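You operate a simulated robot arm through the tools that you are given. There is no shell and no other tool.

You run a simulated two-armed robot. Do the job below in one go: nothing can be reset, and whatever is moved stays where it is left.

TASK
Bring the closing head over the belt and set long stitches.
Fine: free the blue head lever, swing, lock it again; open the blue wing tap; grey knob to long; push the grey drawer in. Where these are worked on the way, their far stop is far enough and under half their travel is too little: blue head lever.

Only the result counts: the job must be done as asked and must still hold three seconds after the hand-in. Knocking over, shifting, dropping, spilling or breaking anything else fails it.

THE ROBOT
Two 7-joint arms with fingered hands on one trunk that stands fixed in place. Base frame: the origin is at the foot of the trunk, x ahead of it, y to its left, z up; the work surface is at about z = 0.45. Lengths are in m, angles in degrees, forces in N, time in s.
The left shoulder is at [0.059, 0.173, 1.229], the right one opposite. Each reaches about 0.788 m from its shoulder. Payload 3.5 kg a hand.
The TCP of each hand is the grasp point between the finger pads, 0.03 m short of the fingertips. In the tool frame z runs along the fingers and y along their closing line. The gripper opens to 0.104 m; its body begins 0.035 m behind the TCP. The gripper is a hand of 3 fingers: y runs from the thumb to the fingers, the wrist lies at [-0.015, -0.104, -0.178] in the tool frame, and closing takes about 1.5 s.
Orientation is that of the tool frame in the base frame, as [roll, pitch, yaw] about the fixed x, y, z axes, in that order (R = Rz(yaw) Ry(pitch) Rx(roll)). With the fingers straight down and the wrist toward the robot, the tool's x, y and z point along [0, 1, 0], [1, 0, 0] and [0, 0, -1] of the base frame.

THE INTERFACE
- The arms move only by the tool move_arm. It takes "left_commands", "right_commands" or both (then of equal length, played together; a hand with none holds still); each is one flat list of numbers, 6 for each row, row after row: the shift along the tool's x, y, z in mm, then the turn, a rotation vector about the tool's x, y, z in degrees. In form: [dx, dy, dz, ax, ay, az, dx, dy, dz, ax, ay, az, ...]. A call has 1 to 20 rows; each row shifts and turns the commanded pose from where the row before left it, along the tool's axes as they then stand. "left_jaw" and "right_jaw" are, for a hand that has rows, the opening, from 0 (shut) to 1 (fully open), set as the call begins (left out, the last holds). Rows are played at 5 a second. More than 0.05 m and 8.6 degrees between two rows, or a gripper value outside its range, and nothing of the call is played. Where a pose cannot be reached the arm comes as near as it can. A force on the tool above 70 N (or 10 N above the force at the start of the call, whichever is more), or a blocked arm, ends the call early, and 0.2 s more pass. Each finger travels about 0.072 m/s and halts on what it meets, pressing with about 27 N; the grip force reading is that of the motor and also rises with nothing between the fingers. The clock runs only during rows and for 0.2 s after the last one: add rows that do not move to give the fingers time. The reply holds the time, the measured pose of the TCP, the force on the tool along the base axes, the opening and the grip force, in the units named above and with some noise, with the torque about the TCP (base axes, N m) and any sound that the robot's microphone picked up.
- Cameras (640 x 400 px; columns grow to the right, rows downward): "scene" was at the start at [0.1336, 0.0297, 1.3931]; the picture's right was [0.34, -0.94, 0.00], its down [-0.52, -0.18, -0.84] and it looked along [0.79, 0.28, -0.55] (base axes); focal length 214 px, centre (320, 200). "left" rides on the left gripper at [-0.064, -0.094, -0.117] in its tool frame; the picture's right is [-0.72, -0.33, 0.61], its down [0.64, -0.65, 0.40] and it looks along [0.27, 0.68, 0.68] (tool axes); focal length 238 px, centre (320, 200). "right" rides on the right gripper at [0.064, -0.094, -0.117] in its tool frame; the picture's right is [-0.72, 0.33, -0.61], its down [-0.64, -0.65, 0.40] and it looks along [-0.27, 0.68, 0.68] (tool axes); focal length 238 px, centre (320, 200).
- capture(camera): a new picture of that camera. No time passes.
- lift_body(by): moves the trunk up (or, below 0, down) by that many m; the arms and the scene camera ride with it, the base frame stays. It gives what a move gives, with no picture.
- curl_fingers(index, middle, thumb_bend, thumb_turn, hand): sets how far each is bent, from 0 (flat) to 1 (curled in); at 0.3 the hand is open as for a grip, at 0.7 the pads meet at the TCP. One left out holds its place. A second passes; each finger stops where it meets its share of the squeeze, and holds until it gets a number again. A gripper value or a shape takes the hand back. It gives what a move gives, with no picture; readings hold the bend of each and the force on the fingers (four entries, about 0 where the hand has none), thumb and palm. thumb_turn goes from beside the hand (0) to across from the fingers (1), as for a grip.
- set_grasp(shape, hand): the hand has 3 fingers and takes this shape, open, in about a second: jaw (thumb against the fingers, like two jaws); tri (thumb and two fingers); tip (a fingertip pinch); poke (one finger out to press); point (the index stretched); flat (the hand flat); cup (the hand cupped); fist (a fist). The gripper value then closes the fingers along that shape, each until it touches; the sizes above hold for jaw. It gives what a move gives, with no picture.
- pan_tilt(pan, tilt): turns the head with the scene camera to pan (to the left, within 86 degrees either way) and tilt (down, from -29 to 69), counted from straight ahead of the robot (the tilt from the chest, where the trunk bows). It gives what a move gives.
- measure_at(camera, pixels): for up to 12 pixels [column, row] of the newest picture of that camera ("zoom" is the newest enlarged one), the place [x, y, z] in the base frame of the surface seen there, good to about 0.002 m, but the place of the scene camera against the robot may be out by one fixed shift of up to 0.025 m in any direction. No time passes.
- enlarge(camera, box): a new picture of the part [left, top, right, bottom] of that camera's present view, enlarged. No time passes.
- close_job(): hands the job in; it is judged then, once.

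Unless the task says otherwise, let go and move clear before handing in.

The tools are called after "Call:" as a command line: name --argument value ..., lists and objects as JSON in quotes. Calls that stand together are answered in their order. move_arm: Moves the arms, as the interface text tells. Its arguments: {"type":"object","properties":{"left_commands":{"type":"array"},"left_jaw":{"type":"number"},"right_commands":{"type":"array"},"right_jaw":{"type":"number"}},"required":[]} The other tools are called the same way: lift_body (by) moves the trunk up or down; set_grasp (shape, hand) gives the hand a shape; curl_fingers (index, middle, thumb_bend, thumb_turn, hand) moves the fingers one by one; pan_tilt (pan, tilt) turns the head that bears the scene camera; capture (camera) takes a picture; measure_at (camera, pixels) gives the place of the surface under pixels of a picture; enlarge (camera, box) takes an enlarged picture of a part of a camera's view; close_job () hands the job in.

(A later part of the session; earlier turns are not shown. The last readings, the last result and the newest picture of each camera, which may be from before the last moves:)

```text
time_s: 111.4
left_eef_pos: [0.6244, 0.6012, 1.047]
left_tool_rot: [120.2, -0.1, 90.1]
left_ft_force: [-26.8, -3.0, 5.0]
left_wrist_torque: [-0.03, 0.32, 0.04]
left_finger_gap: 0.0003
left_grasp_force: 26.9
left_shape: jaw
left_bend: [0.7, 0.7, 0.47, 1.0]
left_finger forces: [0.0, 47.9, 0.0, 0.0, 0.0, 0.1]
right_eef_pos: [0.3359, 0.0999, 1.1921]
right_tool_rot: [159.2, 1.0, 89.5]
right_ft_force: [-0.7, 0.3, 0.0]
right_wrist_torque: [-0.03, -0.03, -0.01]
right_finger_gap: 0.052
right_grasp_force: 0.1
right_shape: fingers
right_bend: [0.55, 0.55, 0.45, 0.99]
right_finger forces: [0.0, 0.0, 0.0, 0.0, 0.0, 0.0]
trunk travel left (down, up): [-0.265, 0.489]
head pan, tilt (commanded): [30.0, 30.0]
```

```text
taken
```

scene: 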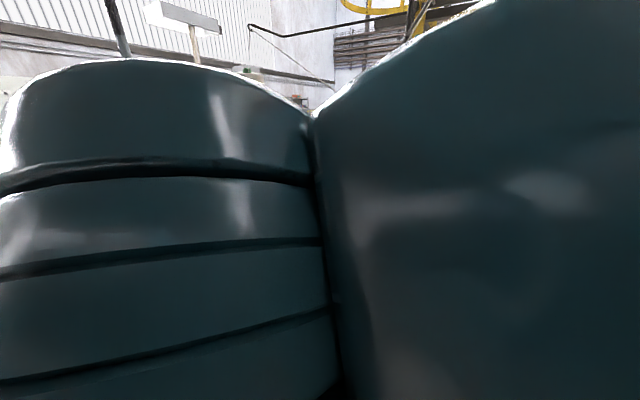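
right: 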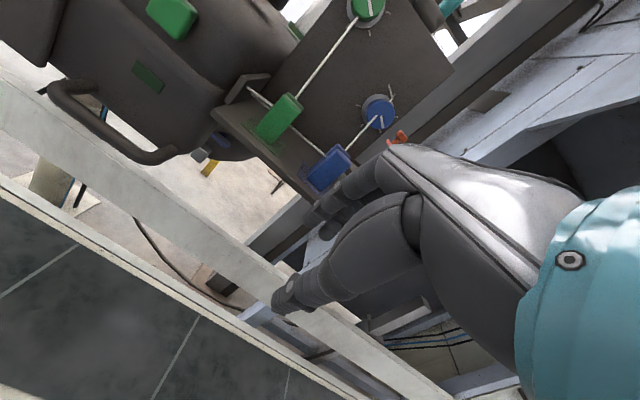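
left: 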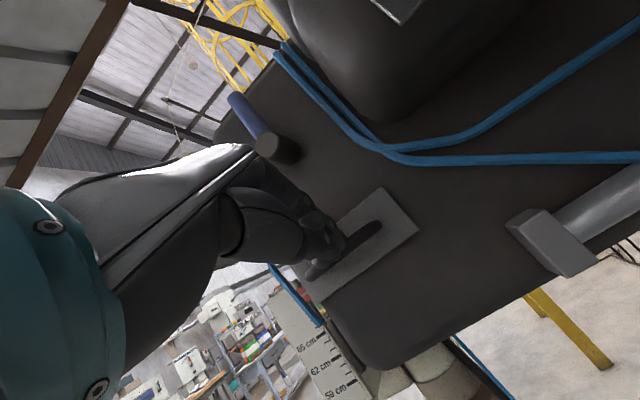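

The push now meets 27 N and the drawer panel looks flush. I back off and verify its depth.

Call:
move_arm --left_commands '[0, -12.7, -21.5, 0, 0, 0, 0, -12.7, -21.5, 0, 0, 0, 0, -12.7, -21.5, 0, 0, 0, 0, -12.7, -21.5, 0, 0, 0]'

Call:
capture --camera "left"

Call:
enlarge --camera "left" --box '[280, 120, 460, 290]'

Call:
measure_at --camera "zoom" --pixels '[[300, 250], [330, 200], [370, 190], [240, 270], [420, 200], [200, 150], [150, 60], [170, 90], [330, 280], [395, 160]]'

```text
time_s: 112.4
left_eef_pos: [0.5298, 0.6, 1.0453]
left_tool_rot: [120.4, 0.0, 89.9]
left_ft_force: [0.2, 0.4, -0.1]
left_wrist_torque: [-0.01, -0.03, 0.01]
left_finger_gap: 0.0002
left_grasp_force: 26.7
left_shape: jaw
left_bend: [0.7, 0.7, 0.48, 1.0]
left_finger forces: [0.0, 0.0, 0.1, 0.0, 0.0, 0.1]
right_eef_pos: [0.3376, 0.0996, 1.1896]
right_tool_rot: [159.2, 1.1, 89.6]
right_ft_force: [0.4, -0.3, 0.0]
right_wrist_torque: [0.03, -0.03, 0.05]
right_finger_gap: 0.0519
right_grasp_force: 0.1
right_shape: fingers
right_bend: [0.55, 0.55, 0.45, 0.99]
right_finger forces: [0.1, 0.0, 0.0, 0.1, 0.0, 0.0]
trunk travel left (down, up): [-0.265, 0.489]
head pan, tilt (commanded): [30.0, 30.0]
```

```text
taken
```

left: 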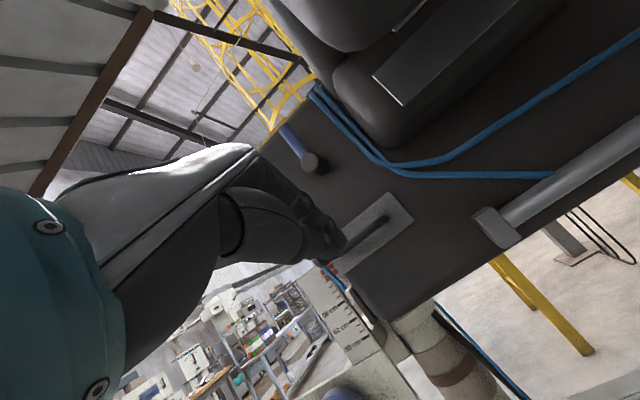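

```text
2.35 times, centred on (370, 205) of left
```

zoom: 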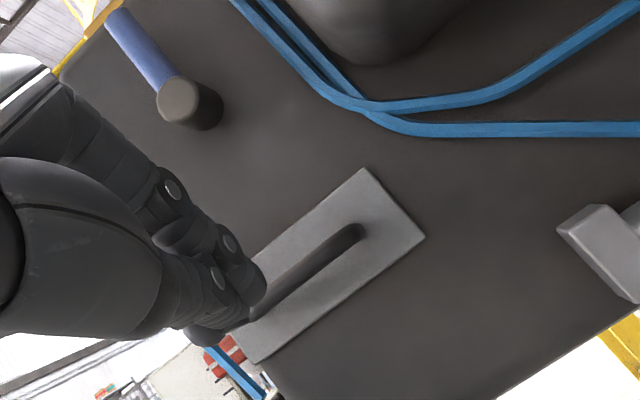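

```text
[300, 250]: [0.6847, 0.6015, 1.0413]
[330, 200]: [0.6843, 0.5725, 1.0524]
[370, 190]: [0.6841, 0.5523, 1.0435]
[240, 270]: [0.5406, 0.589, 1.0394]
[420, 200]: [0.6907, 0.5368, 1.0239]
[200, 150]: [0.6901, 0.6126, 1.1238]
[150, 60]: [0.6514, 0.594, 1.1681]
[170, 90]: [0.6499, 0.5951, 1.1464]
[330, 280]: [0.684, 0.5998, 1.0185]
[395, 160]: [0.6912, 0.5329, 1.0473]
```

The drawer panel now sits at x=0.684 against the face at 0.691: it is in. Next the knob: I clear the right arm from the head camera's view to see the knob markings.

Call:
move_arm --right_commands '[-37, 3, -12, 0, 0, 0, -37, 3, -12, 0, 0, 0, -37, 5, -12, 0, 0, 0, -37, 5, -12, 0, 0, 0, -37, 5, -12, 0, 0, 0, -37, 5, -12, 0, 0, 0]' --left_commands '[20, 0, -10, 0, 0, 0, 20, 0, -10, 0, 0, 0, 20, 0, -10, 0, 0, 0, 20, 0, -10, 0, 0, 0, 20, 0, -10, 0, 0, 0, 0, 0, 0, 0, 0, 0]'

Call:
capture --camera "scene"

Call:
capture --camera "right"

```text
time_s: 113.2
left_eef_pos: [0.5044, 0.6592, 1.0576]
left_tool_rot: [120.4, 0.0, 90.0]
left_ft_force: [-0.5, 0.4, 0.4]
left_wrist_torque: [0.02, -0.02, 0.0]
left_finger_gap: 0.0
left_grasp_force: 26.6
left_shape: jaw
left_bend: [0.7, 0.7, 0.48, 1.0]
left_finger forces: [0.1, 0.1, 0.1, 0.1, 0.0, 0.0]
right_eef_pos: [0.3596, -0.0252, 1.1936]
right_tool_rot: [160.7, 7.8, 83.9]
right_ft_force: [0.1, 0.2, -0.1]
right_wrist_torque: [-0.01, 0.0, 0.03]
right_finger_gap: 0.0518
right_grasp_force: 0.1
right_shape: fingers
right_bend: [0.55, 0.55, 0.45, 0.99]
right_finger forces: [0.1, 0.0, 0.0, 0.0, 0.1, 0.0]
trunk travel left (down, up): [-0.265, 0.489]
head pan, tilt (commanded): [30.0, 30.0]
stopped in row 4 (right hand): the arm was blocked; the commanded pose is now the measured one
```

```text
taken
```

scene: 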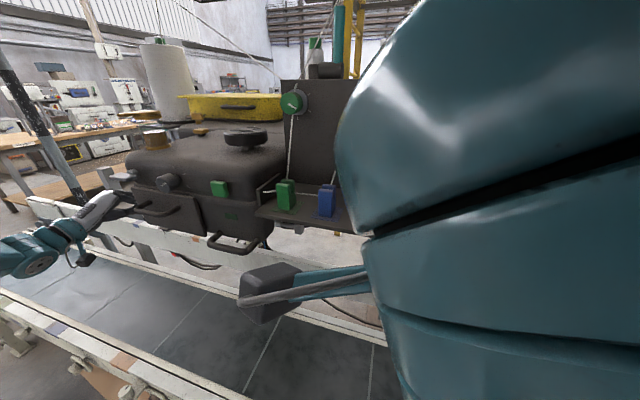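

```text
taken
```

right: 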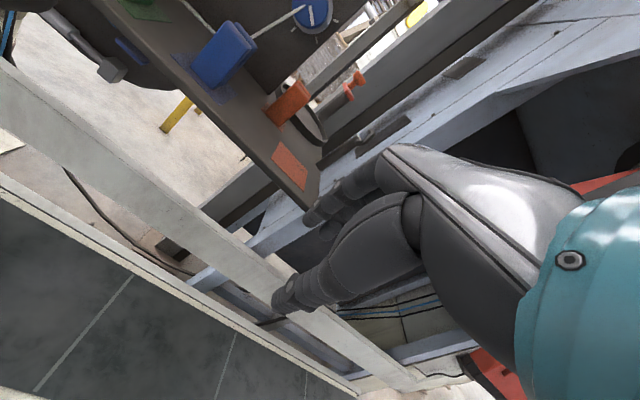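

The right arm was reported blocked at row 4. I look to the right to see what the elbow is near.

Call:
pan_tilt --pan -20 --tilt 30

Call:
capture --camera "scene"

Call:
pan_tilt --pan -55 --tilt 30

Call:
capture --camera "scene"

```text
time_s: 114.4
left_eef_pos: [0.5038, 0.6583, 1.0579]
left_tool_rot: [120.3, 0.0, 90.0]
left_ft_force: [0.7, -0.2, -0.3]
left_wrist_torque: [0.02, 0.0, -0.02]
left_finger_gap: 0.0001
left_grasp_force: 26.7
left_shape: jaw
left_bend: [0.7, 0.7, 0.48, 1.0]
left_finger forces: [0.0, 0.1, 0.1, 0.0, 0.0, 0.0]
right_eef_pos: [0.357, -0.0247, 1.1971]
right_tool_rot: [160.2, 7.4, 84.4]
right_ft_force: [0.5, 0.2, 0.4]
right_wrist_torque: [0.0, -0.01, -0.02]
right_finger_gap: 0.0519
right_grasp_force: 0.0
right_shape: fingers
right_bend: [0.55, 0.55, 0.45, 0.99]
right_finger forces: [0.0, 0.0, 0.0, 0.0, 0.0, 0.0]
trunk travel left (down, up): [-0.265, 0.489]
head pan, tilt (commanded): [-20.0, 30.0]
```

```text
taken
```

scene: 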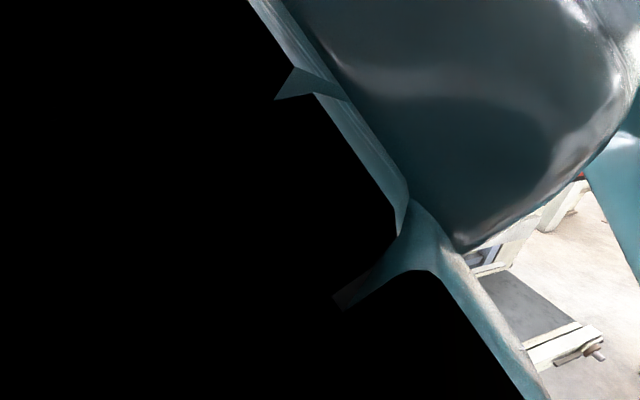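

```text
time_s: 115.4
left_eef_pos: [0.5042, 0.6582, 1.058]
left_tool_rot: [120.3, 0.0, 90.0]
left_ft_force: [-0.2, 0.8, 0.9]
left_wrist_torque: [-0.01, 0.0, 0.02]
left_finger_gap: 0.0002
left_grasp_force: 26.5
left_shape: jaw
left_bend: [0.7, 0.7, 0.48, 1.0]
left_finger forces: [0.1, 0.0, 0.1, 0.1, 0.0, 0.1]
right_eef_pos: [0.3584, -0.0266, 1.1969]
right_tool_rot: [160.3, 7.4, 84.0]
right_ft_force: [0.2, -0.2, -0.3]
right_wrist_torque: [0.01, 0.01, 0.0]
right_finger_gap: 0.0516
right_grasp_force: 0.0
right_shape: fingers
right_bend: [0.55, 0.55, 0.45, 0.99]
right_finger forces: [0.0, 0.0, 0.1, 0.0, 0.1, 0.1]
trunk travel left (down, up): [-0.265, 0.489]
head pan, tilt (commanded): [-55.0, 30.0]
```

```text
taken
```

scene: 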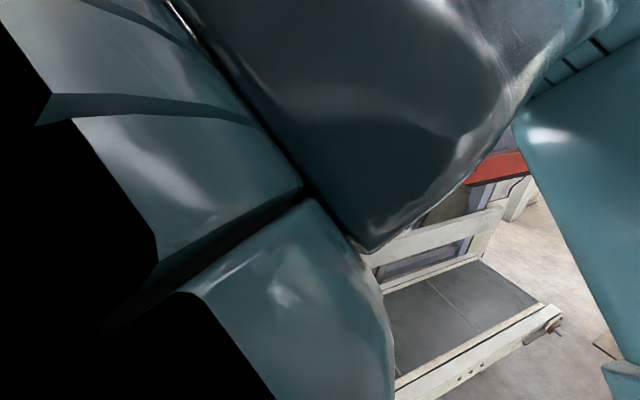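

The right wrist is right beside the head camera, so the block was the robot's own head. I lower the right hand first to free it from there.

Call:
move_arm --right_commands '[2.6, -6.7, 18.7, 0, 0, 0, 2.6, -6.7, 18.7, 0, 0, 0, 2.6, -6.7, 18.7, 0, 0, 0, 2.6, -6.7, 18.7, 0, 0, 0]'

Call:
capture --camera "right"

Call:
capture --camera "scene"

```text
time_s: 116.4
left_eef_pos: [0.5028, 0.6587, 1.0582]
left_tool_rot: [120.4, 0.0, 90.1]
left_ft_force: [0.5, -0.2, 0.2]
left_wrist_torque: [-0.02, -0.03, -0.02]
left_finger_gap: 0.0001
left_grasp_force: 26.6
left_shape: jaw
left_bend: [0.7, 0.7, 0.48, 1.0]
left_finger forces: [0.1, 0.1, 0.1, 0.0, 0.0, 0.0]
right_eef_pos: [0.3577, -0.0222, 1.1194]
right_tool_rot: [159.9, 7.2, 84.4]
right_ft_force: [0.3, 0.1, -0.8]
right_wrist_torque: [-0.02, -0.01, 0.01]
right_finger_gap: 0.0518
right_grasp_force: 0.1
right_shape: fingers
right_bend: [0.55, 0.55, 0.45, 0.99]
right_finger forces: [0.1, 0.0, 0.1, 0.1, 0.1, 0.1]
trunk travel left (down, up): [-0.265, 0.489]
head pan, tilt (commanded): [-55.0, 30.0]
```

```text
taken
```

right: 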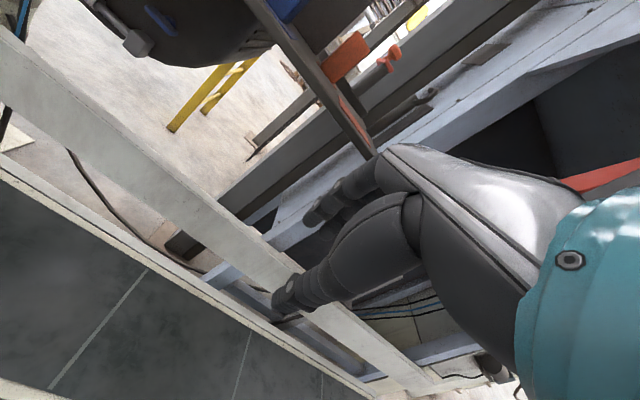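

```text
taken
```

scene: 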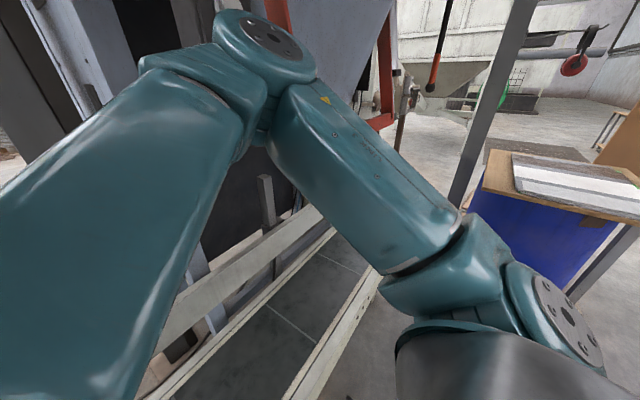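

The arm is free now; the shelf edge passes near the hand at (365,140) in its camera. I move the right hand away to the right and slightly back.

Call:
move_arm --right_commands '[-30, -4, 3, 0, 0, 0, -30, -4, 3, 0, 0, 0, -30, -4, 3, 0, 0, 0, -30, -4, 3, 0, 0, 0]'

Call:
pan_tilt --pan 25 --tilt 30

Call:
capture --camera "scene"

Call:
capture --camera "right"

```text
time_s: 117.4
left_eef_pos: [0.5041, 0.6575, 1.0578]
left_tool_rot: [120.4, 0.0, 90.0]
left_ft_force: [0.3, -0.8, 0.3]
left_wrist_torque: [-0.03, -0.02, 0.01]
left_finger_gap: 0.0003
left_grasp_force: 26.9
left_shape: jaw
left_bend: [0.7, 0.7, 0.48, 1.0]
left_finger forces: [0.0, 0.0, 0.0, 0.0, 0.0, 0.1]
right_eef_pos: [0.3681, -0.097, 1.1435]
right_tool_rot: [160.1, 7.4, 84.3]
right_ft_force: [-0.1, -1.1, 0.1]
right_wrist_torque: [-0.03, 0.01, -0.02]
right_finger_gap: 0.0519
right_grasp_force: 0.1
right_shape: fingers
right_bend: [0.55, 0.55, 0.45, 0.99]
right_finger forces: [0.0, 0.0, 0.1, 0.0, 0.0, 0.0]
right hand out of reach, approached as far as the arm can: row 2, 3, 4
trunk travel left (down, up): [-0.265, 0.489]
head pan, tilt (commanded): [-55.0, 30.0]
```

```text
time_s: 118.9
left_eef_pos: [0.5039, 0.6592, 1.0582]
left_tool_rot: [120.3, 0.0, 90.1]
left_ft_force: [0.3, 0.5, 0.3]
left_wrist_torque: [0.01, -0.02, -0.03]
left_finger_gap: 0.0
left_grasp_force: 27.4
left_shape: jaw
left_bend: [0.7, 0.7, 0.48, 1.0]
left_finger forces: [0.0, 0.1, 0.0, 0.0, 0.0, 0.0]
right_eef_pos: [0.3668, -0.0967, 1.1428]
right_tool_rot: [160.1, 7.3, 84.4]
right_ft_force: [0.1, 0.2, 0.6]
right_wrist_torque: [-0.01, -0.01, -0.01]
right_finger_gap: 0.0519
right_grasp_force: 0.0
right_shape: fingers
right_bend: [0.55, 0.55, 0.45, 0.99]
right_finger forces: [0.0, 0.0, 0.1, 0.0, 0.1, 0.0]
trunk travel left (down, up): [-0.265, 0.489]
head pan, tilt (commanded): [25.0, 30.0]
```

```text
taken
```

scene: 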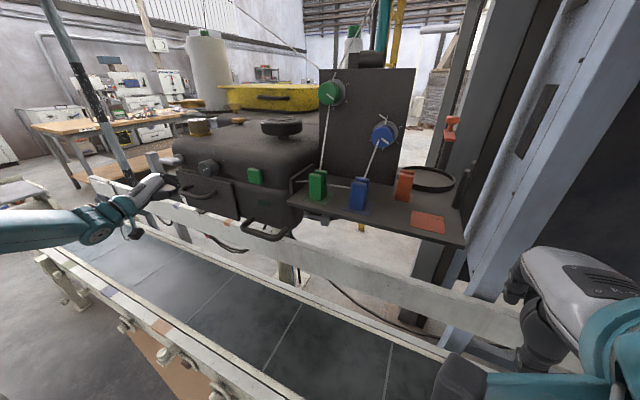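

```text
taken
```

right: 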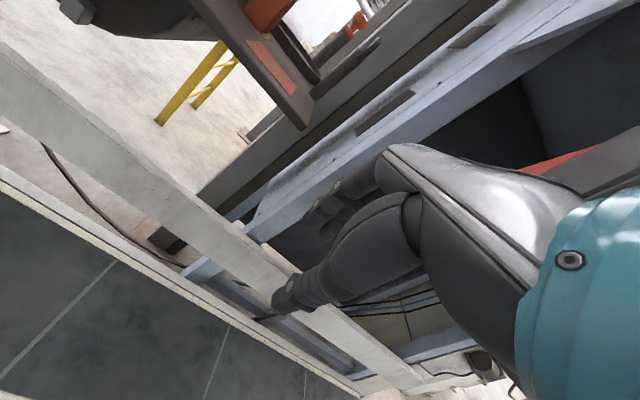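

The scene is clear now: head square over the belt, panel intact, lamp off. I zoom in on the knob at (207,167) and the rest of the front.

Call:
enlarge --camera "scene" --box '[150, 120, 300, 250]'

Call:
enlarge --camera "scene" --box '[180, 145, 235, 185]'

Call:
enlarge --camera "scene" --box '[240, 200, 340, 280]'

```text
3.08 times, centred on (225, 185) of scene
```

zoom: 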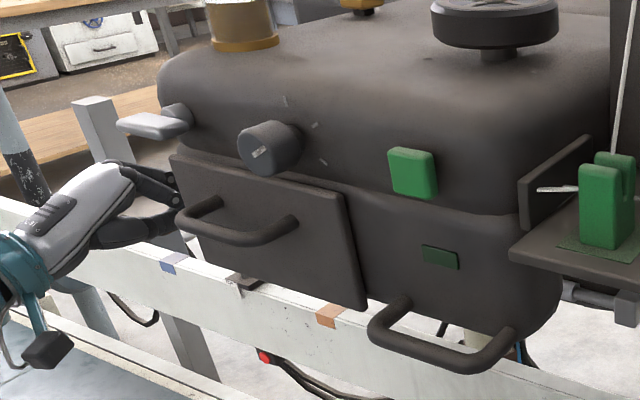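

```text
10.00 times, centred on (208, 165) of scene
```

zoom: 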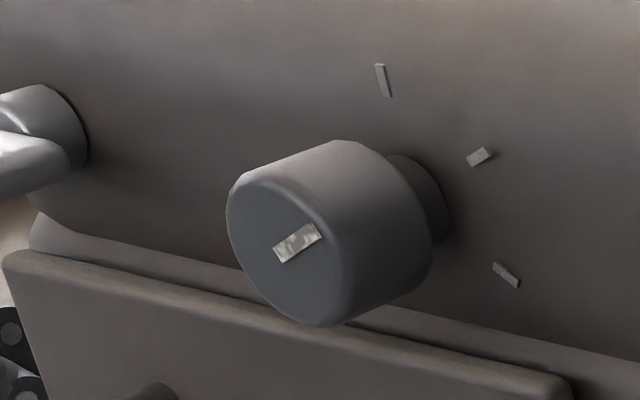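

```text
5.00 times, centred on (290, 240) of scene
```

zoom: 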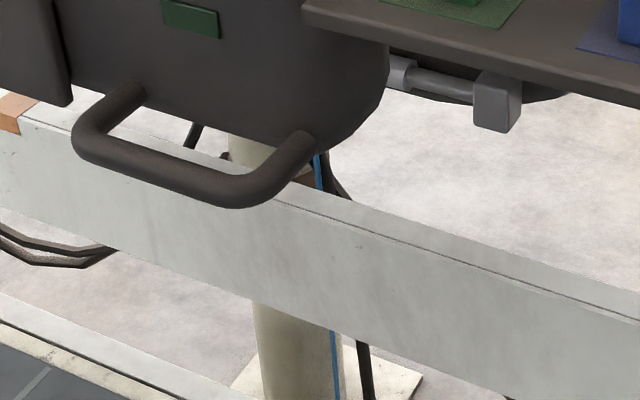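

The knob's white pointer aims at the middle of three marks (upper at (383,80), middle (480,157), lower (505,275)). I need a frontal close-up to tell which mark means "long", so I measure their places and sizes.

Call:
enlarge --camera "scene" --box '[180, 145, 235, 185]'

Call:
measure_at --camera "zoom" --pixels '[[381, 65], [386, 94], [470, 160], [488, 152], [495, 265], [516, 284], [298, 242], [280, 250], [316, 232], [300, 200], [350, 150], [440, 200]]'

```text
10.00 times, centred on (208, 165) of scene
```

zoom: 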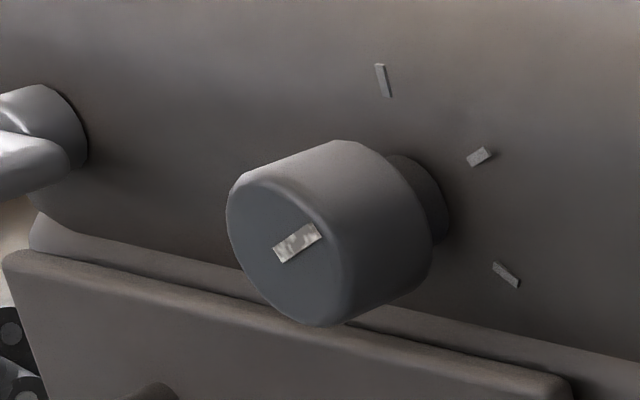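

```text
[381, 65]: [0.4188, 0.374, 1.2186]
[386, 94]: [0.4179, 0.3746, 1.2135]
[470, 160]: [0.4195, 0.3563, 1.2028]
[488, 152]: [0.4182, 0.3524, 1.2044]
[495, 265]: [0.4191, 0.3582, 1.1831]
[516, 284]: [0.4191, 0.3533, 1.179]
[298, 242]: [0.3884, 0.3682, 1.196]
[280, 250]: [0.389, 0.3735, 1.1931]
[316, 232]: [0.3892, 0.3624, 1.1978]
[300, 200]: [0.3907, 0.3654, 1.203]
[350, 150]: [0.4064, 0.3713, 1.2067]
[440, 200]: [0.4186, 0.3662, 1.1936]
```

The three marks sit 60° apart (up, 30°, −30°) at 22 mm from the knob axis, and the pointer is on the middle one. I enlarge the marks further to compare their lengths.

Call:
enlarge --camera "scene" --box '[208, 148, 232, 178]'

Call:
enlarge --camera "scene" --box '[195, 155, 235, 180]'

```text
13.33 times, centred on (220, 163) of scene
```

zoom: 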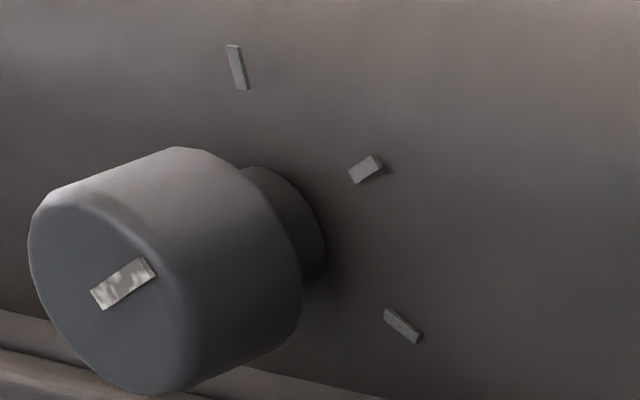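

```text
16.00 times, centred on (215, 168) of scene
```

zoom: 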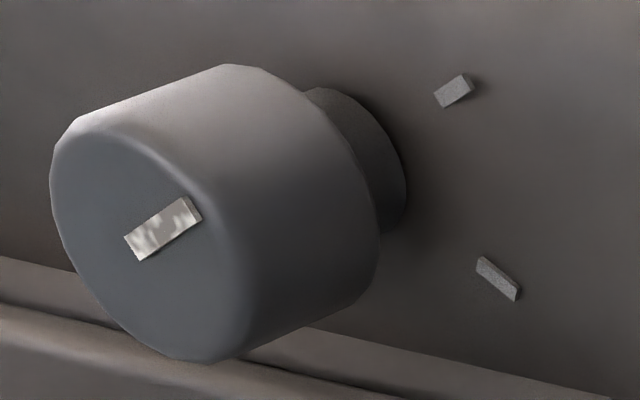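

All three ticks have nearly the same size (about 6 mm), so I look for any further symbol next to them at the highest magnification.

Call:
enlarge --camera "scene" --box '[209, 147, 221, 156]'

Call:
enlarge --camera "scene" --box '[217, 155, 235, 178]'

Call:
enlarge --camera "scene" --box '[160, 140, 215, 190]'

Call:
enlarge --camera "scene" --box '[300, 60, 420, 240]'

```text
16.00 times, centred on (215, 152) of scene
```

zoom: 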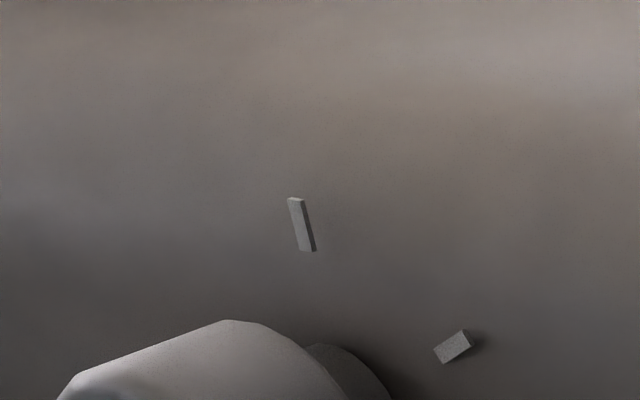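

```text
16.00 times, centred on (226, 166) of scene
```

zoom: 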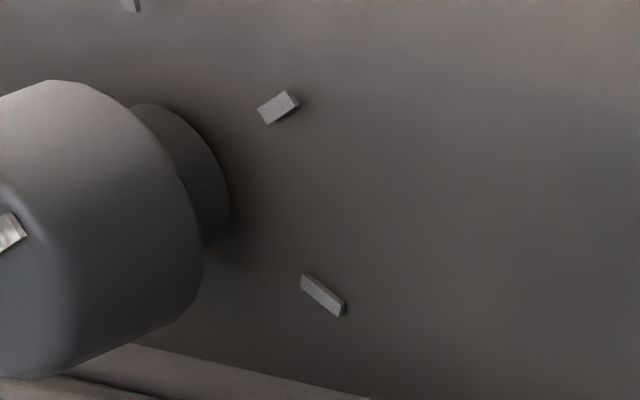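

```text
8.00 times, centred on (188, 165) of scene
```

zoom: 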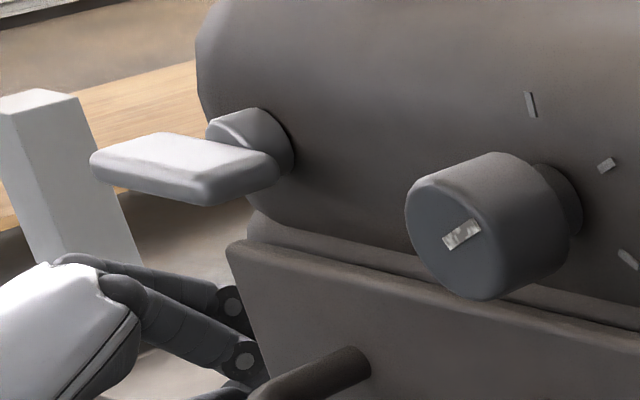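

```text
2.22 times, centred on (360, 150) of scene
```

zoom: 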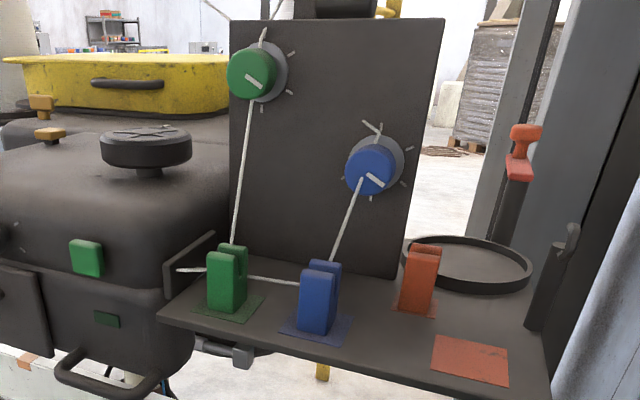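

No labels are visible; the ticks run clockwise from 12 o'clock (12, 2 and 4 o'clock) with the pointer now on the middle one. By the usual sense of a dial (clockwise = more), the last tick at about 4 o'clock is "long". I bring the left hand back and around to the front to grip the knob.

Call:
move_arm --left_commands '[-3.3, 2.1, -36, 0, 0, 0, -3.3, 2.1, -36, 0, 0, 0, -3.3, 2.1, -36, 0, 0, 0, -3.3, 2.1, -36, 0, 0, 0, -3.3, 2.1, -36, 0, 0, 0, -3.3, 2.1, -36, 0, 0, 0]'

Call:
capture --camera "left"

Call:
capture --camera "scene"

```text
time_s: 120.3
left_eef_pos: [0.3222, 0.6382, 1.1776]
left_tool_rot: [120.5, 0.1, 90.0]
left_ft_force: [0.1, 0.1, 0.7]
left_wrist_torque: [0.02, -0.02, -0.02]
left_finger_gap: 0.0
left_grasp_force: 26.4
left_shape: jaw
left_bend: [0.7, 0.7, 0.48, 1.0]
left_finger forces: [0.0, 0.0, 0.0, 0.0, 0.0, 0.0]
right_eef_pos: [0.3673, -0.0963, 1.144]
right_tool_rot: [160.0, 7.4, 84.3]
right_ft_force: [-0.3, 1.5, -0.5]
right_wrist_torque: [-0.02, 0.01, 0.01]
right_finger_gap: 0.052
right_grasp_force: 0.2
right_shape: fingers
right_bend: [0.55, 0.55, 0.45, 0.99]
right_finger forces: [0.0, 0.0, 0.0, 0.1, 0.0, 0.1]
trunk travel left (down, up): [-0.265, 0.489]
head pan, tilt (commanded): [25.0, 30.0]
```

```text
taken
```

left: 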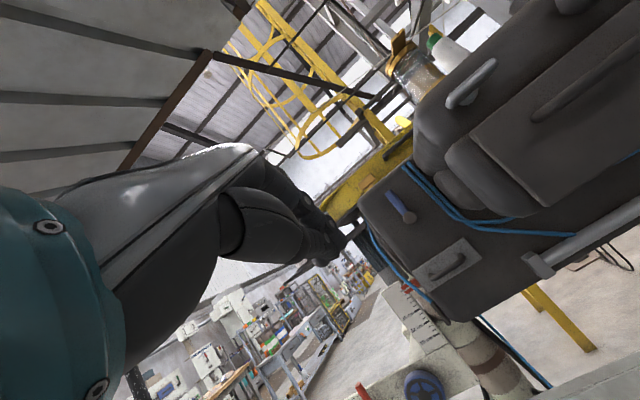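

```text
taken
```

scene: 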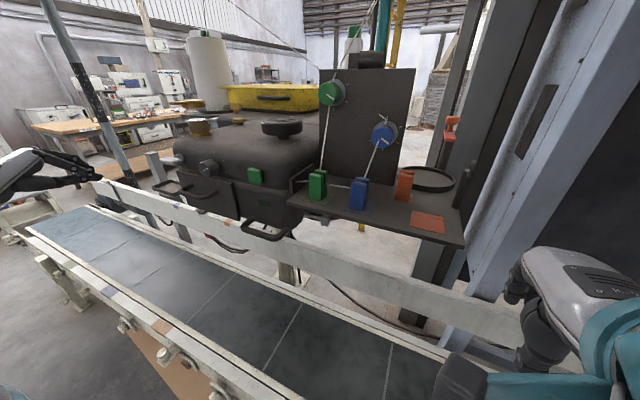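

Now I turn the left hand 30° to the right, level it (closing direction vertical), open it, and bring it in front of the knob at a standoff.

Call:
move_arm --left_commands '[0, 0, 0, 0, -6.5, 3.8, 0, 0, 0, 0, -6.5, 3.8, 0, 0, 0, 0, -6.5, 3.8, 0, 0, 0, 0, -6.5, 3.8, 0, 0, 0, -7.6, 0, 0, 0, 0, 0, -7.6, 0, 0, 0, 0, 0, -7.6, 0, 0, 0, 0, 0, -7.6, 0, 0]' --left_jaw 0.6

Call:
capture --camera "left"

```text
time_s: 122.1
left_eef_pos: [0.3242, 0.638, 1.1787]
left_tool_rot: [89.9, 0.0, 59.9]
left_ft_force: [0.1, 0.2, -0.6]
left_wrist_torque: [0.0, 0.0, 0.02]
left_finger_gap: 0.0622
left_grasp_force: 0.0
left_shape: jaw
left_bend: [0.29, 0.41, 0.65, 1.0]
left_finger forces: [0.0, 0.0, 0.0, 0.1, 0.0, 0.0]
right_eef_pos: [0.3687, -0.0969, 1.1427]
right_tool_rot: [160.1, 7.3, 84.5]
right_ft_force: [0.1, 0.1, 0.2]
right_wrist_torque: [0.02, -0.01, -0.02]
right_finger_gap: 0.0518
right_grasp_force: 0.1
right_shape: fingers
right_bend: [0.55, 0.55, 0.45, 0.99]
right_finger forces: [0.0, 0.0, 0.1, 0.0, 0.1, 0.0]
trunk travel left (down, up): [-0.265, 0.489]
head pan, tilt (commanded): [25.0, 30.0]
```

```text
taken
```

left: 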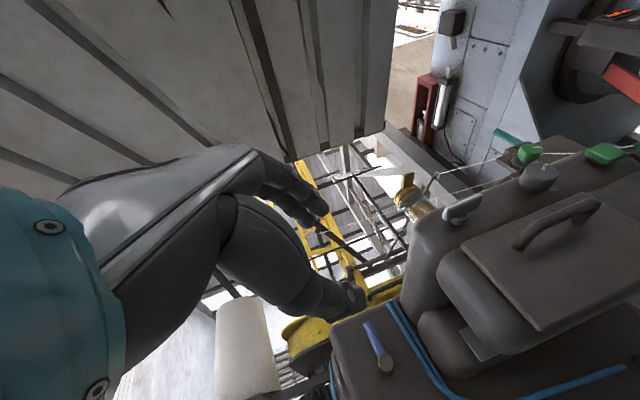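

From here the knob's other side is visible at (537,178). I enlarge it to check for marks hidden before.

Call:
enlarge --camera "left" --box '[490, 140, 600, 230]'

Call:
measure_at --camera "left" --pixels '[[540, 178], [530, 172], [545, 190], [460, 205], [470, 198], [450, 212], [560, 225], [605, 152], [540, 165], [525, 185]]'

```text
4.44 times, centred on (545, 185) of left
```

zoom: 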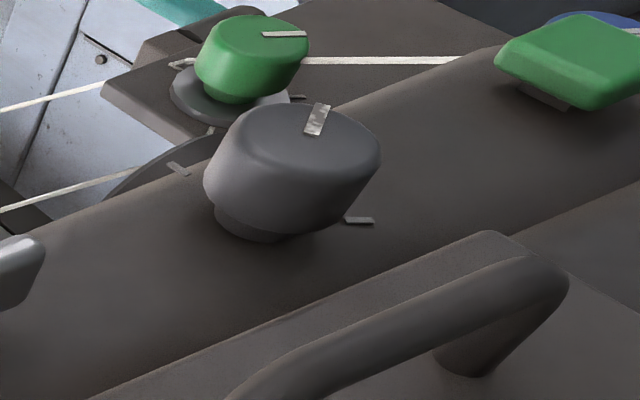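

```text
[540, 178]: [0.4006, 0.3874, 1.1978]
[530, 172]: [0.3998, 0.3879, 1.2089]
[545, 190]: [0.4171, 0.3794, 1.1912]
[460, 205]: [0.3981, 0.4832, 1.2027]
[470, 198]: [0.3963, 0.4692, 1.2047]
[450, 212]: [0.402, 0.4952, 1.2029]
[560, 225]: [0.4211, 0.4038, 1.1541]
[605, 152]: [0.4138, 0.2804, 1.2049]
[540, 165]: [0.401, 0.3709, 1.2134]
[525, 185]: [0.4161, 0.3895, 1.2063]
```

The left side shows only two of the same ticks, nothing else. I measure the knob's front face precisely from this camera.

Call:
measure_at --camera "zoom" --pixels '[[300, 140], [250, 130], [350, 140], [290, 160], [316, 120], [320, 108], [312, 133], [230, 170], [360, 180], [290, 200], [265, 220], [300, 110]]'

```text
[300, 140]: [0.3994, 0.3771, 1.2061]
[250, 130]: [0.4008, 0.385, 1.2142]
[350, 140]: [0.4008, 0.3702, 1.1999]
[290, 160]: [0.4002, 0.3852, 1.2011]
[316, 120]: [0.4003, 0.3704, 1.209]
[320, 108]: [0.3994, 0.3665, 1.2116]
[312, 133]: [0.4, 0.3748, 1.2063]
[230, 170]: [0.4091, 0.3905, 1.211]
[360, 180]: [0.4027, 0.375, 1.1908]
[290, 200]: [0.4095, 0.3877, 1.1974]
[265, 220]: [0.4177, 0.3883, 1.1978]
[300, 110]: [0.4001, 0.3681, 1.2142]
```

The knob's front is at x=0.400 with its axis near (y 0.378, z 1.2055). I move the open hand to a standoff in front of it.

Call:
move_arm --left_commands '[-36.8, 5.4, 22.9, 0, 0, 0, -36.8, 5.4, 22.9, 0, 0, 0, -36.8, 5.4, 22.9, 0, 0, 0, -36.8, 5.4, 22.9, 0, 0, 0, -36.8, 5.4, 22.9, 0, 0, 0]'

Call:
capture --camera "left"

Call:
capture --camera "scene"

```text
time_s: 123.3
left_eef_pos: [0.3321, 0.4215, 1.2057]
left_tool_rot: [90.0, 0.0, 59.8]
left_ft_force: [0.4, 0.3, 0.6]
left_wrist_torque: [0.0, -0.01, -0.02]
left_finger_gap: 0.0626
left_grasp_force: 0.0
left_shape: jaw
left_bend: [0.29, 0.41, 0.65, 1.0]
left_finger forces: [0.1, 0.1, 0.1, 0.1, 0.1, 0.1]
right_eef_pos: [0.3673, -0.0968, 1.1439]
right_tool_rot: [160.0, 7.4, 84.4]
right_ft_force: [-1.1, 0.4, -0.3]
right_wrist_torque: [0.0, -0.01, 0.0]
right_finger_gap: 0.0518
right_grasp_force: 0.0
right_shape: fingers
right_bend: [0.55, 0.55, 0.45, 0.99]
right_finger forces: [0.1, 0.1, 0.1, 0.0, 0.0, 0.0]
trunk travel left (down, up): [-0.265, 0.489]
head pan, tilt (commanded): [25.0, 30.0]
```

```text
taken
```

left: 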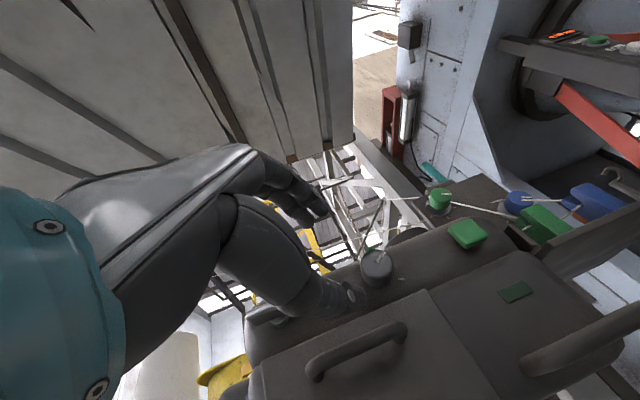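

```text
taken
```

scene: 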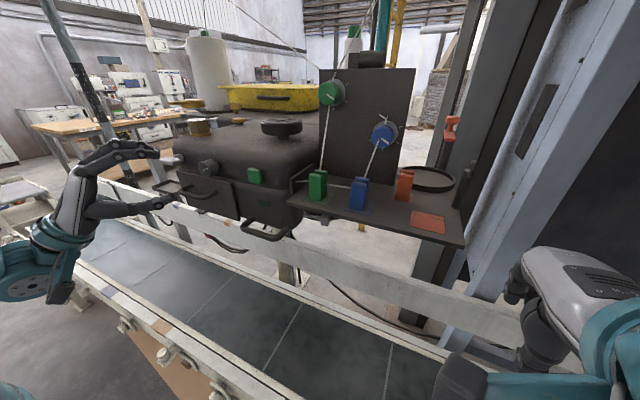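

The thumb could come near the big drawer's handle below the knob, so I narrow the finger opening first and look.

Call:
curl_fingers --hand "left" --index 0.5 --middle 0.5 --thumb_bend 0.58 --thumb_turn 1

Call:
enlarge --camera "left" --box '[240, 150, 460, 330]'

Call:
enlarge --camera "scene" --box '[90, 110, 240, 240]'

```text
time_s: 124.3
left_eef_pos: [0.3323, 0.4234, 1.2058]
left_tool_rot: [90.0, 0.1, 59.9]
left_ft_force: [-0.3, 0.3, 1.1]
left_wrist_torque: [-0.01, -0.01, -0.03]
left_finger_gap: 0.0432
left_grasp_force: 0.1
left_shape: fingers
left_bend: [0.5, 0.5, 0.57, 1.0]
left_finger forces: [0.1, 0.1, 0.1, 0.0, 0.0, 0.1]
right_eef_pos: [0.3677, -0.0972, 1.1438]
right_tool_rot: [160.1, 7.3, 84.5]
right_ft_force: [-0.4, 0.3, -0.5]
right_wrist_torque: [0.0, 0.06, 0.0]
right_finger_gap: 0.0519
right_grasp_force: 0.0
right_shape: fingers
right_bend: [0.55, 0.55, 0.45, 0.99]
right_finger forces: [0.0, 0.1, 0.1, 0.0, 0.0, 0.0]
trunk travel left (down, up): [-0.265, 0.489]
head pan, tilt (commanded): [25.0, 30.0]
```

```text
2.22 times, centred on (350, 240) of left
```

zoom: 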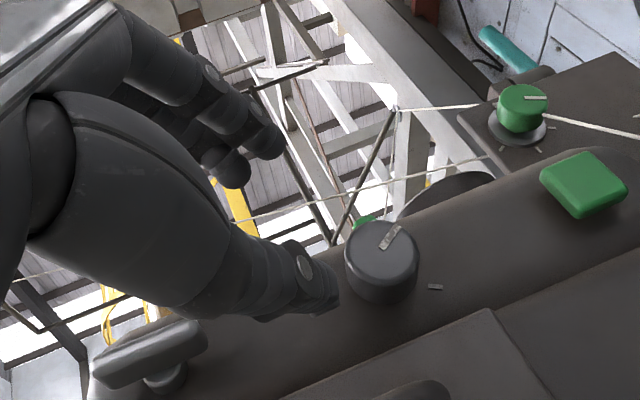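

```text
3.08 times, centred on (165, 175) of scene
```

zoom: 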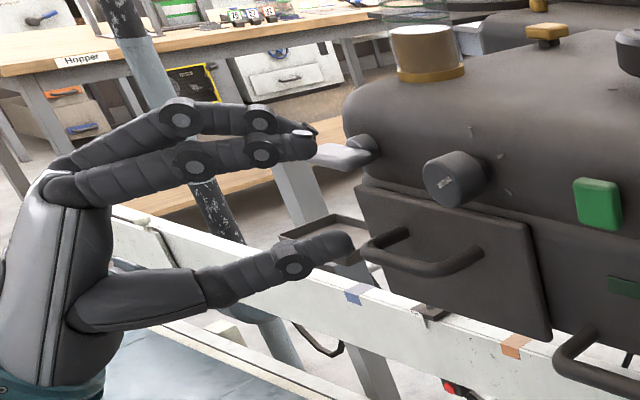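

The gap is 43 mm, thumb above the drawer handle. I advance 50 mm toward the knob and check alignment.

Call:
move_arm --left_commands '[0, 0, 17, 0, 0, 0, 0, 0, 17, 0, 0, 0, 0, 0, 16, 0, 0, 0]'

Call:
capture --camera "left"

Call:
enlarge --camera "left" --box '[240, 150, 460, 330]'

Call:
enlarge --camera "scene" --box '[120, 120, 240, 220]'

```text
time_s: 125.1
left_eef_pos: [0.3756, 0.3971, 1.2049]
left_tool_rot: [90.0, 0.2, 59.8]
left_ft_force: [0.2, 0.1, -0.1]
left_wrist_torque: [0.01, 0.0, 0.01]
left_finger_gap: 0.0432
left_grasp_force: 0.1
left_shape: fingers
left_bend: [0.5, 0.5, 0.57, 1.0]
left_finger forces: [0.1, 0.0, 0.0, 0.0, 0.0, 0.1]
right_eef_pos: [0.3677, -0.0966, 1.1421]
right_tool_rot: [160.1, 7.3, 84.5]
right_ft_force: [0.2, -0.2, 0.2]
right_wrist_torque: [-0.01, -0.01, -0.01]
right_finger_gap: 0.0517
right_grasp_force: 0.1
right_shape: fingers
right_bend: [0.55, 0.55, 0.45, 0.99]
right_finger forces: [0.1, 0.1, 0.0, 0.1, 0.0, 0.1]
trunk travel left (down, up): [-0.265, 0.489]
head pan, tilt (commanded): [25.0, 30.0]
```

```text
taken
```

left: 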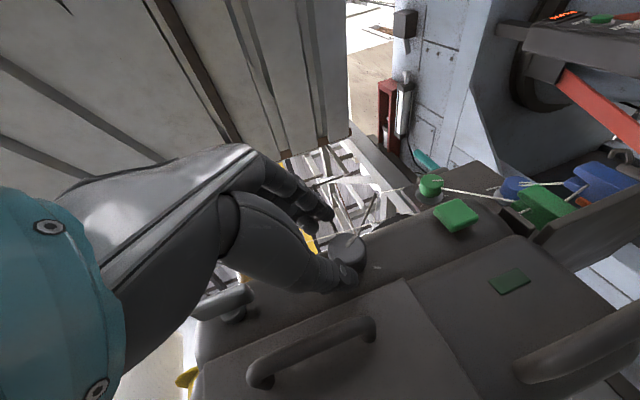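

```text
2.22 times, centred on (350, 240) of left
```

zoom: 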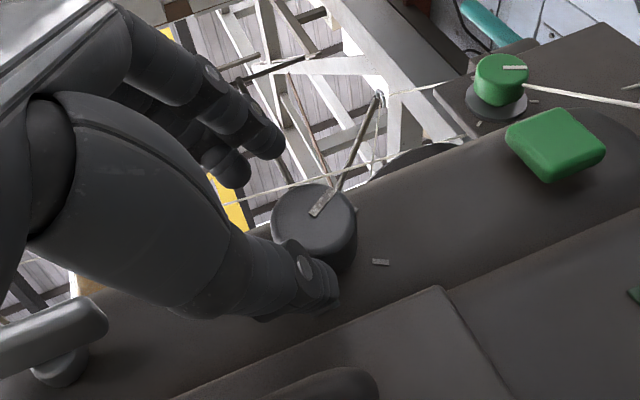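

```text
4.00 times, centred on (180, 170) of scene
```

zoom: 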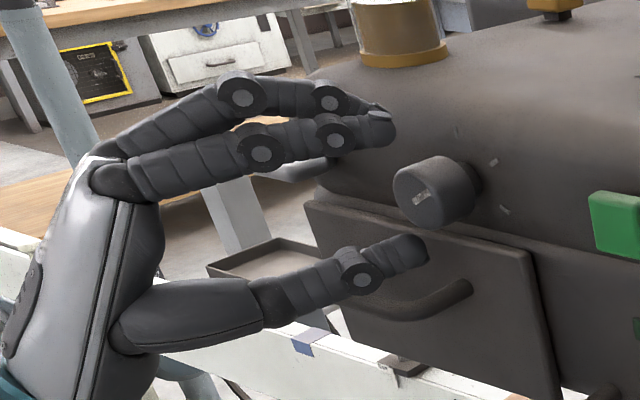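

The fingers straddle the knob, above at (385,130) and thumb below at (410,250). I advance 18 mm more and close.

Call:
move_arm --left_commands '[0, 0, 9, 0, 0, 0, 0, 0, 9, 0, 0, 0]'

Call:
curl_fingers --hand "left" --index 0.75 --middle 0.75 --thumb_bend 0.8 --thumb_turn 1

Call:
capture --camera "left"

Call:
enlarge --camera "scene" --box '[120, 120, 240, 220]'

```text
time_s: 125.7
left_eef_pos: [0.39, 0.3876, 1.2054]
left_tool_rot: [90.0, 0.1, 60.0]
left_ft_force: [0.1, 0.6, 0.4]
left_wrist_torque: [0.0, 0.0, -0.01]
left_finger_gap: 0.043
left_grasp_force: 0.1
left_shape: fingers
left_bend: [0.5, 0.5, 0.57, 1.0]
left_finger forces: [0.0, 0.0, 0.1, 0.0, 0.0, 0.1]
right_eef_pos: [0.3675, -0.097, 1.1428]
right_tool_rot: [160.2, 7.3, 84.5]
right_ft_force: [0.9, 0.5, 0.4]
right_wrist_torque: [-0.03, 0.03, 0.03]
right_finger_gap: 0.0519
right_grasp_force: 0.1
right_shape: fingers
right_bend: [0.55, 0.55, 0.45, 0.99]
right_finger forces: [0.0, 0.0, 0.0, 0.0, 0.0, 0.1]
trunk travel left (down, up): [-0.265, 0.489]
head pan, tilt (commanded): [25.0, 30.0]
```

```text
time_s: 126.7
left_eef_pos: [0.3892, 0.3885, 1.2048]
left_tool_rot: [90.0, 0.2, 59.8]
left_ft_force: [5.6, 0.9, 0.2]
left_wrist_torque: [0.01, -0.03, 0.1]
left_finger_gap: 0.0228
left_grasp_force: 21.3
left_shape: fingers
left_bend: [0.6, 0.63, 0.63, 1.0]
left_finger forces: [10.8, 10.5, 0.1, 0.1, 21.2, 0.1]
right_eef_pos: [0.3684, -0.0976, 1.1442]
right_tool_rot: [160.2, 7.4, 84.5]
right_ft_force: [-1.4, -0.4, 1.0]
right_wrist_torque: [-0.03, 0.0, -0.01]
right_finger_gap: 0.0515
right_grasp_force: 0.0
right_shape: fingers
right_bend: [0.55, 0.55, 0.45, 0.99]
right_finger forces: [0.1, 0.1, 0.0, 0.0, 0.0, 0.1]
trunk travel left (down, up): [-0.265, 0.489]
head pan, tilt (commanded): [25.0, 30.0]
```

```text
taken
```

left: 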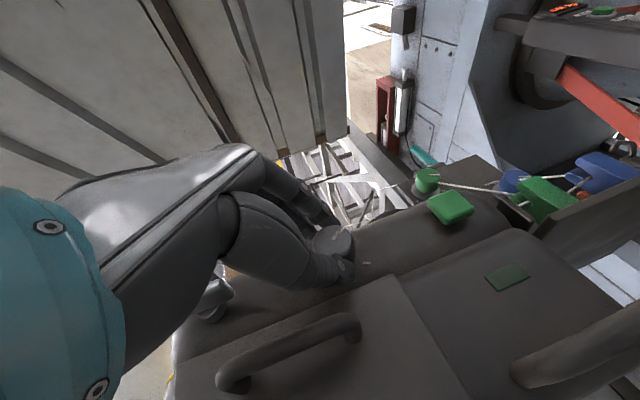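

```text
4.00 times, centred on (180, 170) of scene
```

zoom: 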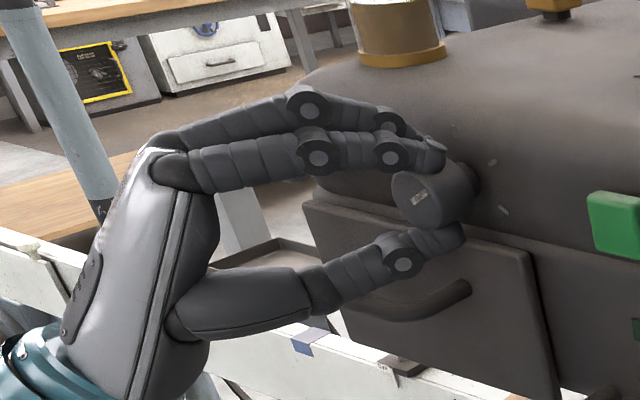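

The knob is firmly gripped (fingers 11+11 N, thumb 21 N). I turn it clockwise about its own axis, 22° first.

Call:
move_arm --left_commands '[-0.1, 1.4, 0, 3.75, 0, 6.5, -0.1, 1.4, 0, 3.75, 0, 6.5, -0.1, 1.4, 0, 3.75, 0, 6.5]'

Call:
enlarge --camera "scene" --box '[150, 130, 240, 205]'

```text
time_s: 127.5
left_eef_pos: [0.3909, 0.3874, 1.2096]
left_tool_rot: [101.7, -19.3, 58.0]
left_ft_force: [6.2, 0.2, 3.4]
left_wrist_torque: [-0.08, -0.15, 0.08]
left_finger_gap: 0.0226
left_grasp_force: 21.8
left_shape: fingers
left_bend: [0.59, 0.63, 0.64, 1.0]
left_finger forces: [11.3, 12.1, 0.0, 0.1, 20.1, 0.1]
right_eef_pos: [0.3674, -0.0967, 1.1439]
right_tool_rot: [160.1, 7.3, 84.4]
right_ft_force: [-1.0, -0.9, -0.5]
right_wrist_torque: [0.01, 0.01, 0.01]
right_finger_gap: 0.0519
right_grasp_force: 0.0
right_shape: fingers
right_bend: [0.55, 0.55, 0.45, 0.99]
right_finger forces: [0.1, 0.0, 0.0, 0.0, 0.1, 0.0]
trunk travel left (down, up): [-0.265, 0.489]
head pan, tilt (commanded): [25.0, 30.0]
```

```text
5.33 times, centred on (195, 168) of scene
```

zoom: 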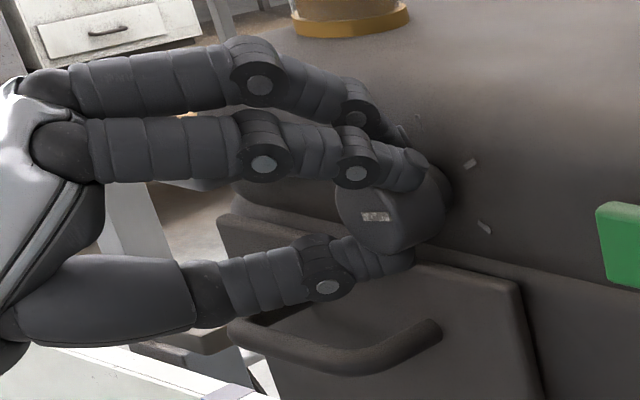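

The pointer has turned with the hand and now points about horizontally right. I turn on toward the lower tick.

Call:
move_arm --left_commands '[-0.1, 1.4, 0, 3.75, 0, 6.5, -0.1, 1.4, 0, 3.75, 0, 6.5, -0.1, 1.4, 0, 3.75, 0, 6.5]'

Call:
enlarge --camera "scene" --box '[150, 130, 240, 205]'

```text
time_s: 128.3
left_eef_pos: [0.3903, 0.3838, 1.214]
left_tool_rot: [116.7, -37.9, 50.6]
left_ft_force: [6.7, 1.4, 6.4]
left_wrist_torque: [-0.11, -0.25, 0.06]
left_finger_gap: 0.0228
left_grasp_force: 22.8
left_shape: fingers
left_bend: [0.59, 0.62, 0.64, 1.0]
left_finger forces: [11.3, 14.4, 0.0, 0.1, 19.8, 0.0]
right_eef_pos: [0.3686, -0.0976, 1.1437]
right_tool_rot: [160.1, 7.3, 84.4]
right_ft_force: [-0.9, 0.3, 0.3]
right_wrist_torque: [0.02, -0.01, -0.02]
right_finger_gap: 0.0518
right_grasp_force: 0.1
right_shape: fingers
right_bend: [0.55, 0.55, 0.45, 0.99]
right_finger forces: [0.1, 0.1, 0.0, 0.0, 0.0, 0.0]
trunk travel left (down, up): [-0.265, 0.489]
head pan, tilt (commanded): [25.0, 30.0]
```

```text
5.33 times, centred on (195, 168) of scene
```

zoom: 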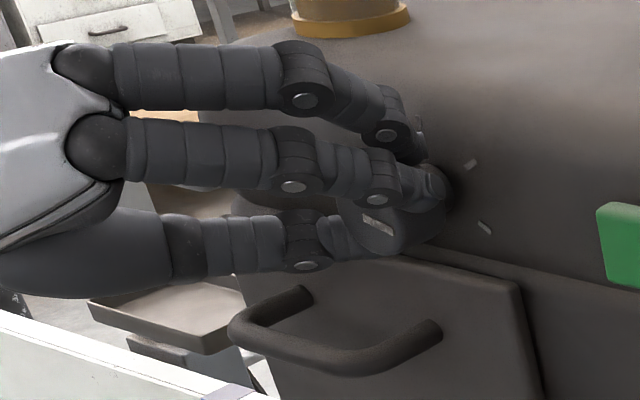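

About 45° turned; the pointer slopes down to the right now. Two more steps should reach the lower tick.

Call:
move_arm --left_commands '[-0.1, 1.2, 0, 3.75, 0, 6.5, -0.1, 1.2, 0, 3.75, 0, 6.5]'

Call:
enlarge --camera "scene" --box '[170, 145, 240, 195]'

```text
time_s: 128.9
left_eef_pos: [0.39, 0.3821, 1.2159]
left_tool_rot: [130.9, -48.5, 40.9]
left_ft_force: [8.3, -2.3, 7.8]
left_wrist_torque: [-0.1, -0.31, 0.0]
left_finger_gap: 0.0228
left_grasp_force: 22.7
left_shape: fingers
left_bend: [0.59, 0.62, 0.64, 1.0]
left_finger forces: [11.4, 14.7, 0.0, 0.1, 19.1, 0.0]
right_eef_pos: [0.3679, -0.0973, 1.1429]
right_tool_rot: [160.1, 7.3, 84.4]
right_ft_force: [-0.1, 0.1, 0.1]
right_wrist_torque: [0.01, -0.01, 0.03]
right_finger_gap: 0.052
right_grasp_force: 0.0
right_shape: fingers
right_bend: [0.55, 0.55, 0.45, 0.99]
right_finger forces: [0.0, 0.0, 0.0, 0.0, 0.0, 0.0]
trunk travel left (down, up): [-0.265, 0.489]
head pan, tilt (commanded): [25.0, 30.0]
```

```text
8.00 times, centred on (205, 170) of scene
```

zoom: 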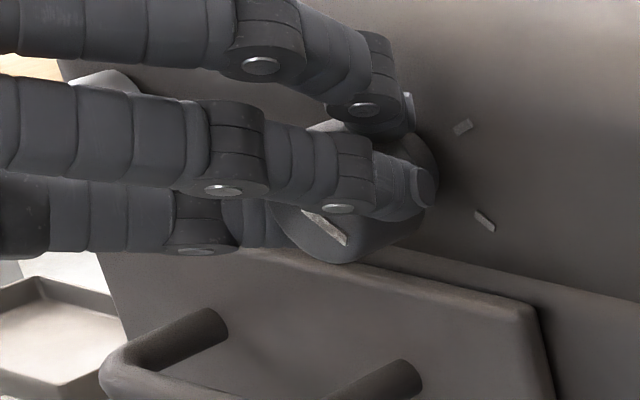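

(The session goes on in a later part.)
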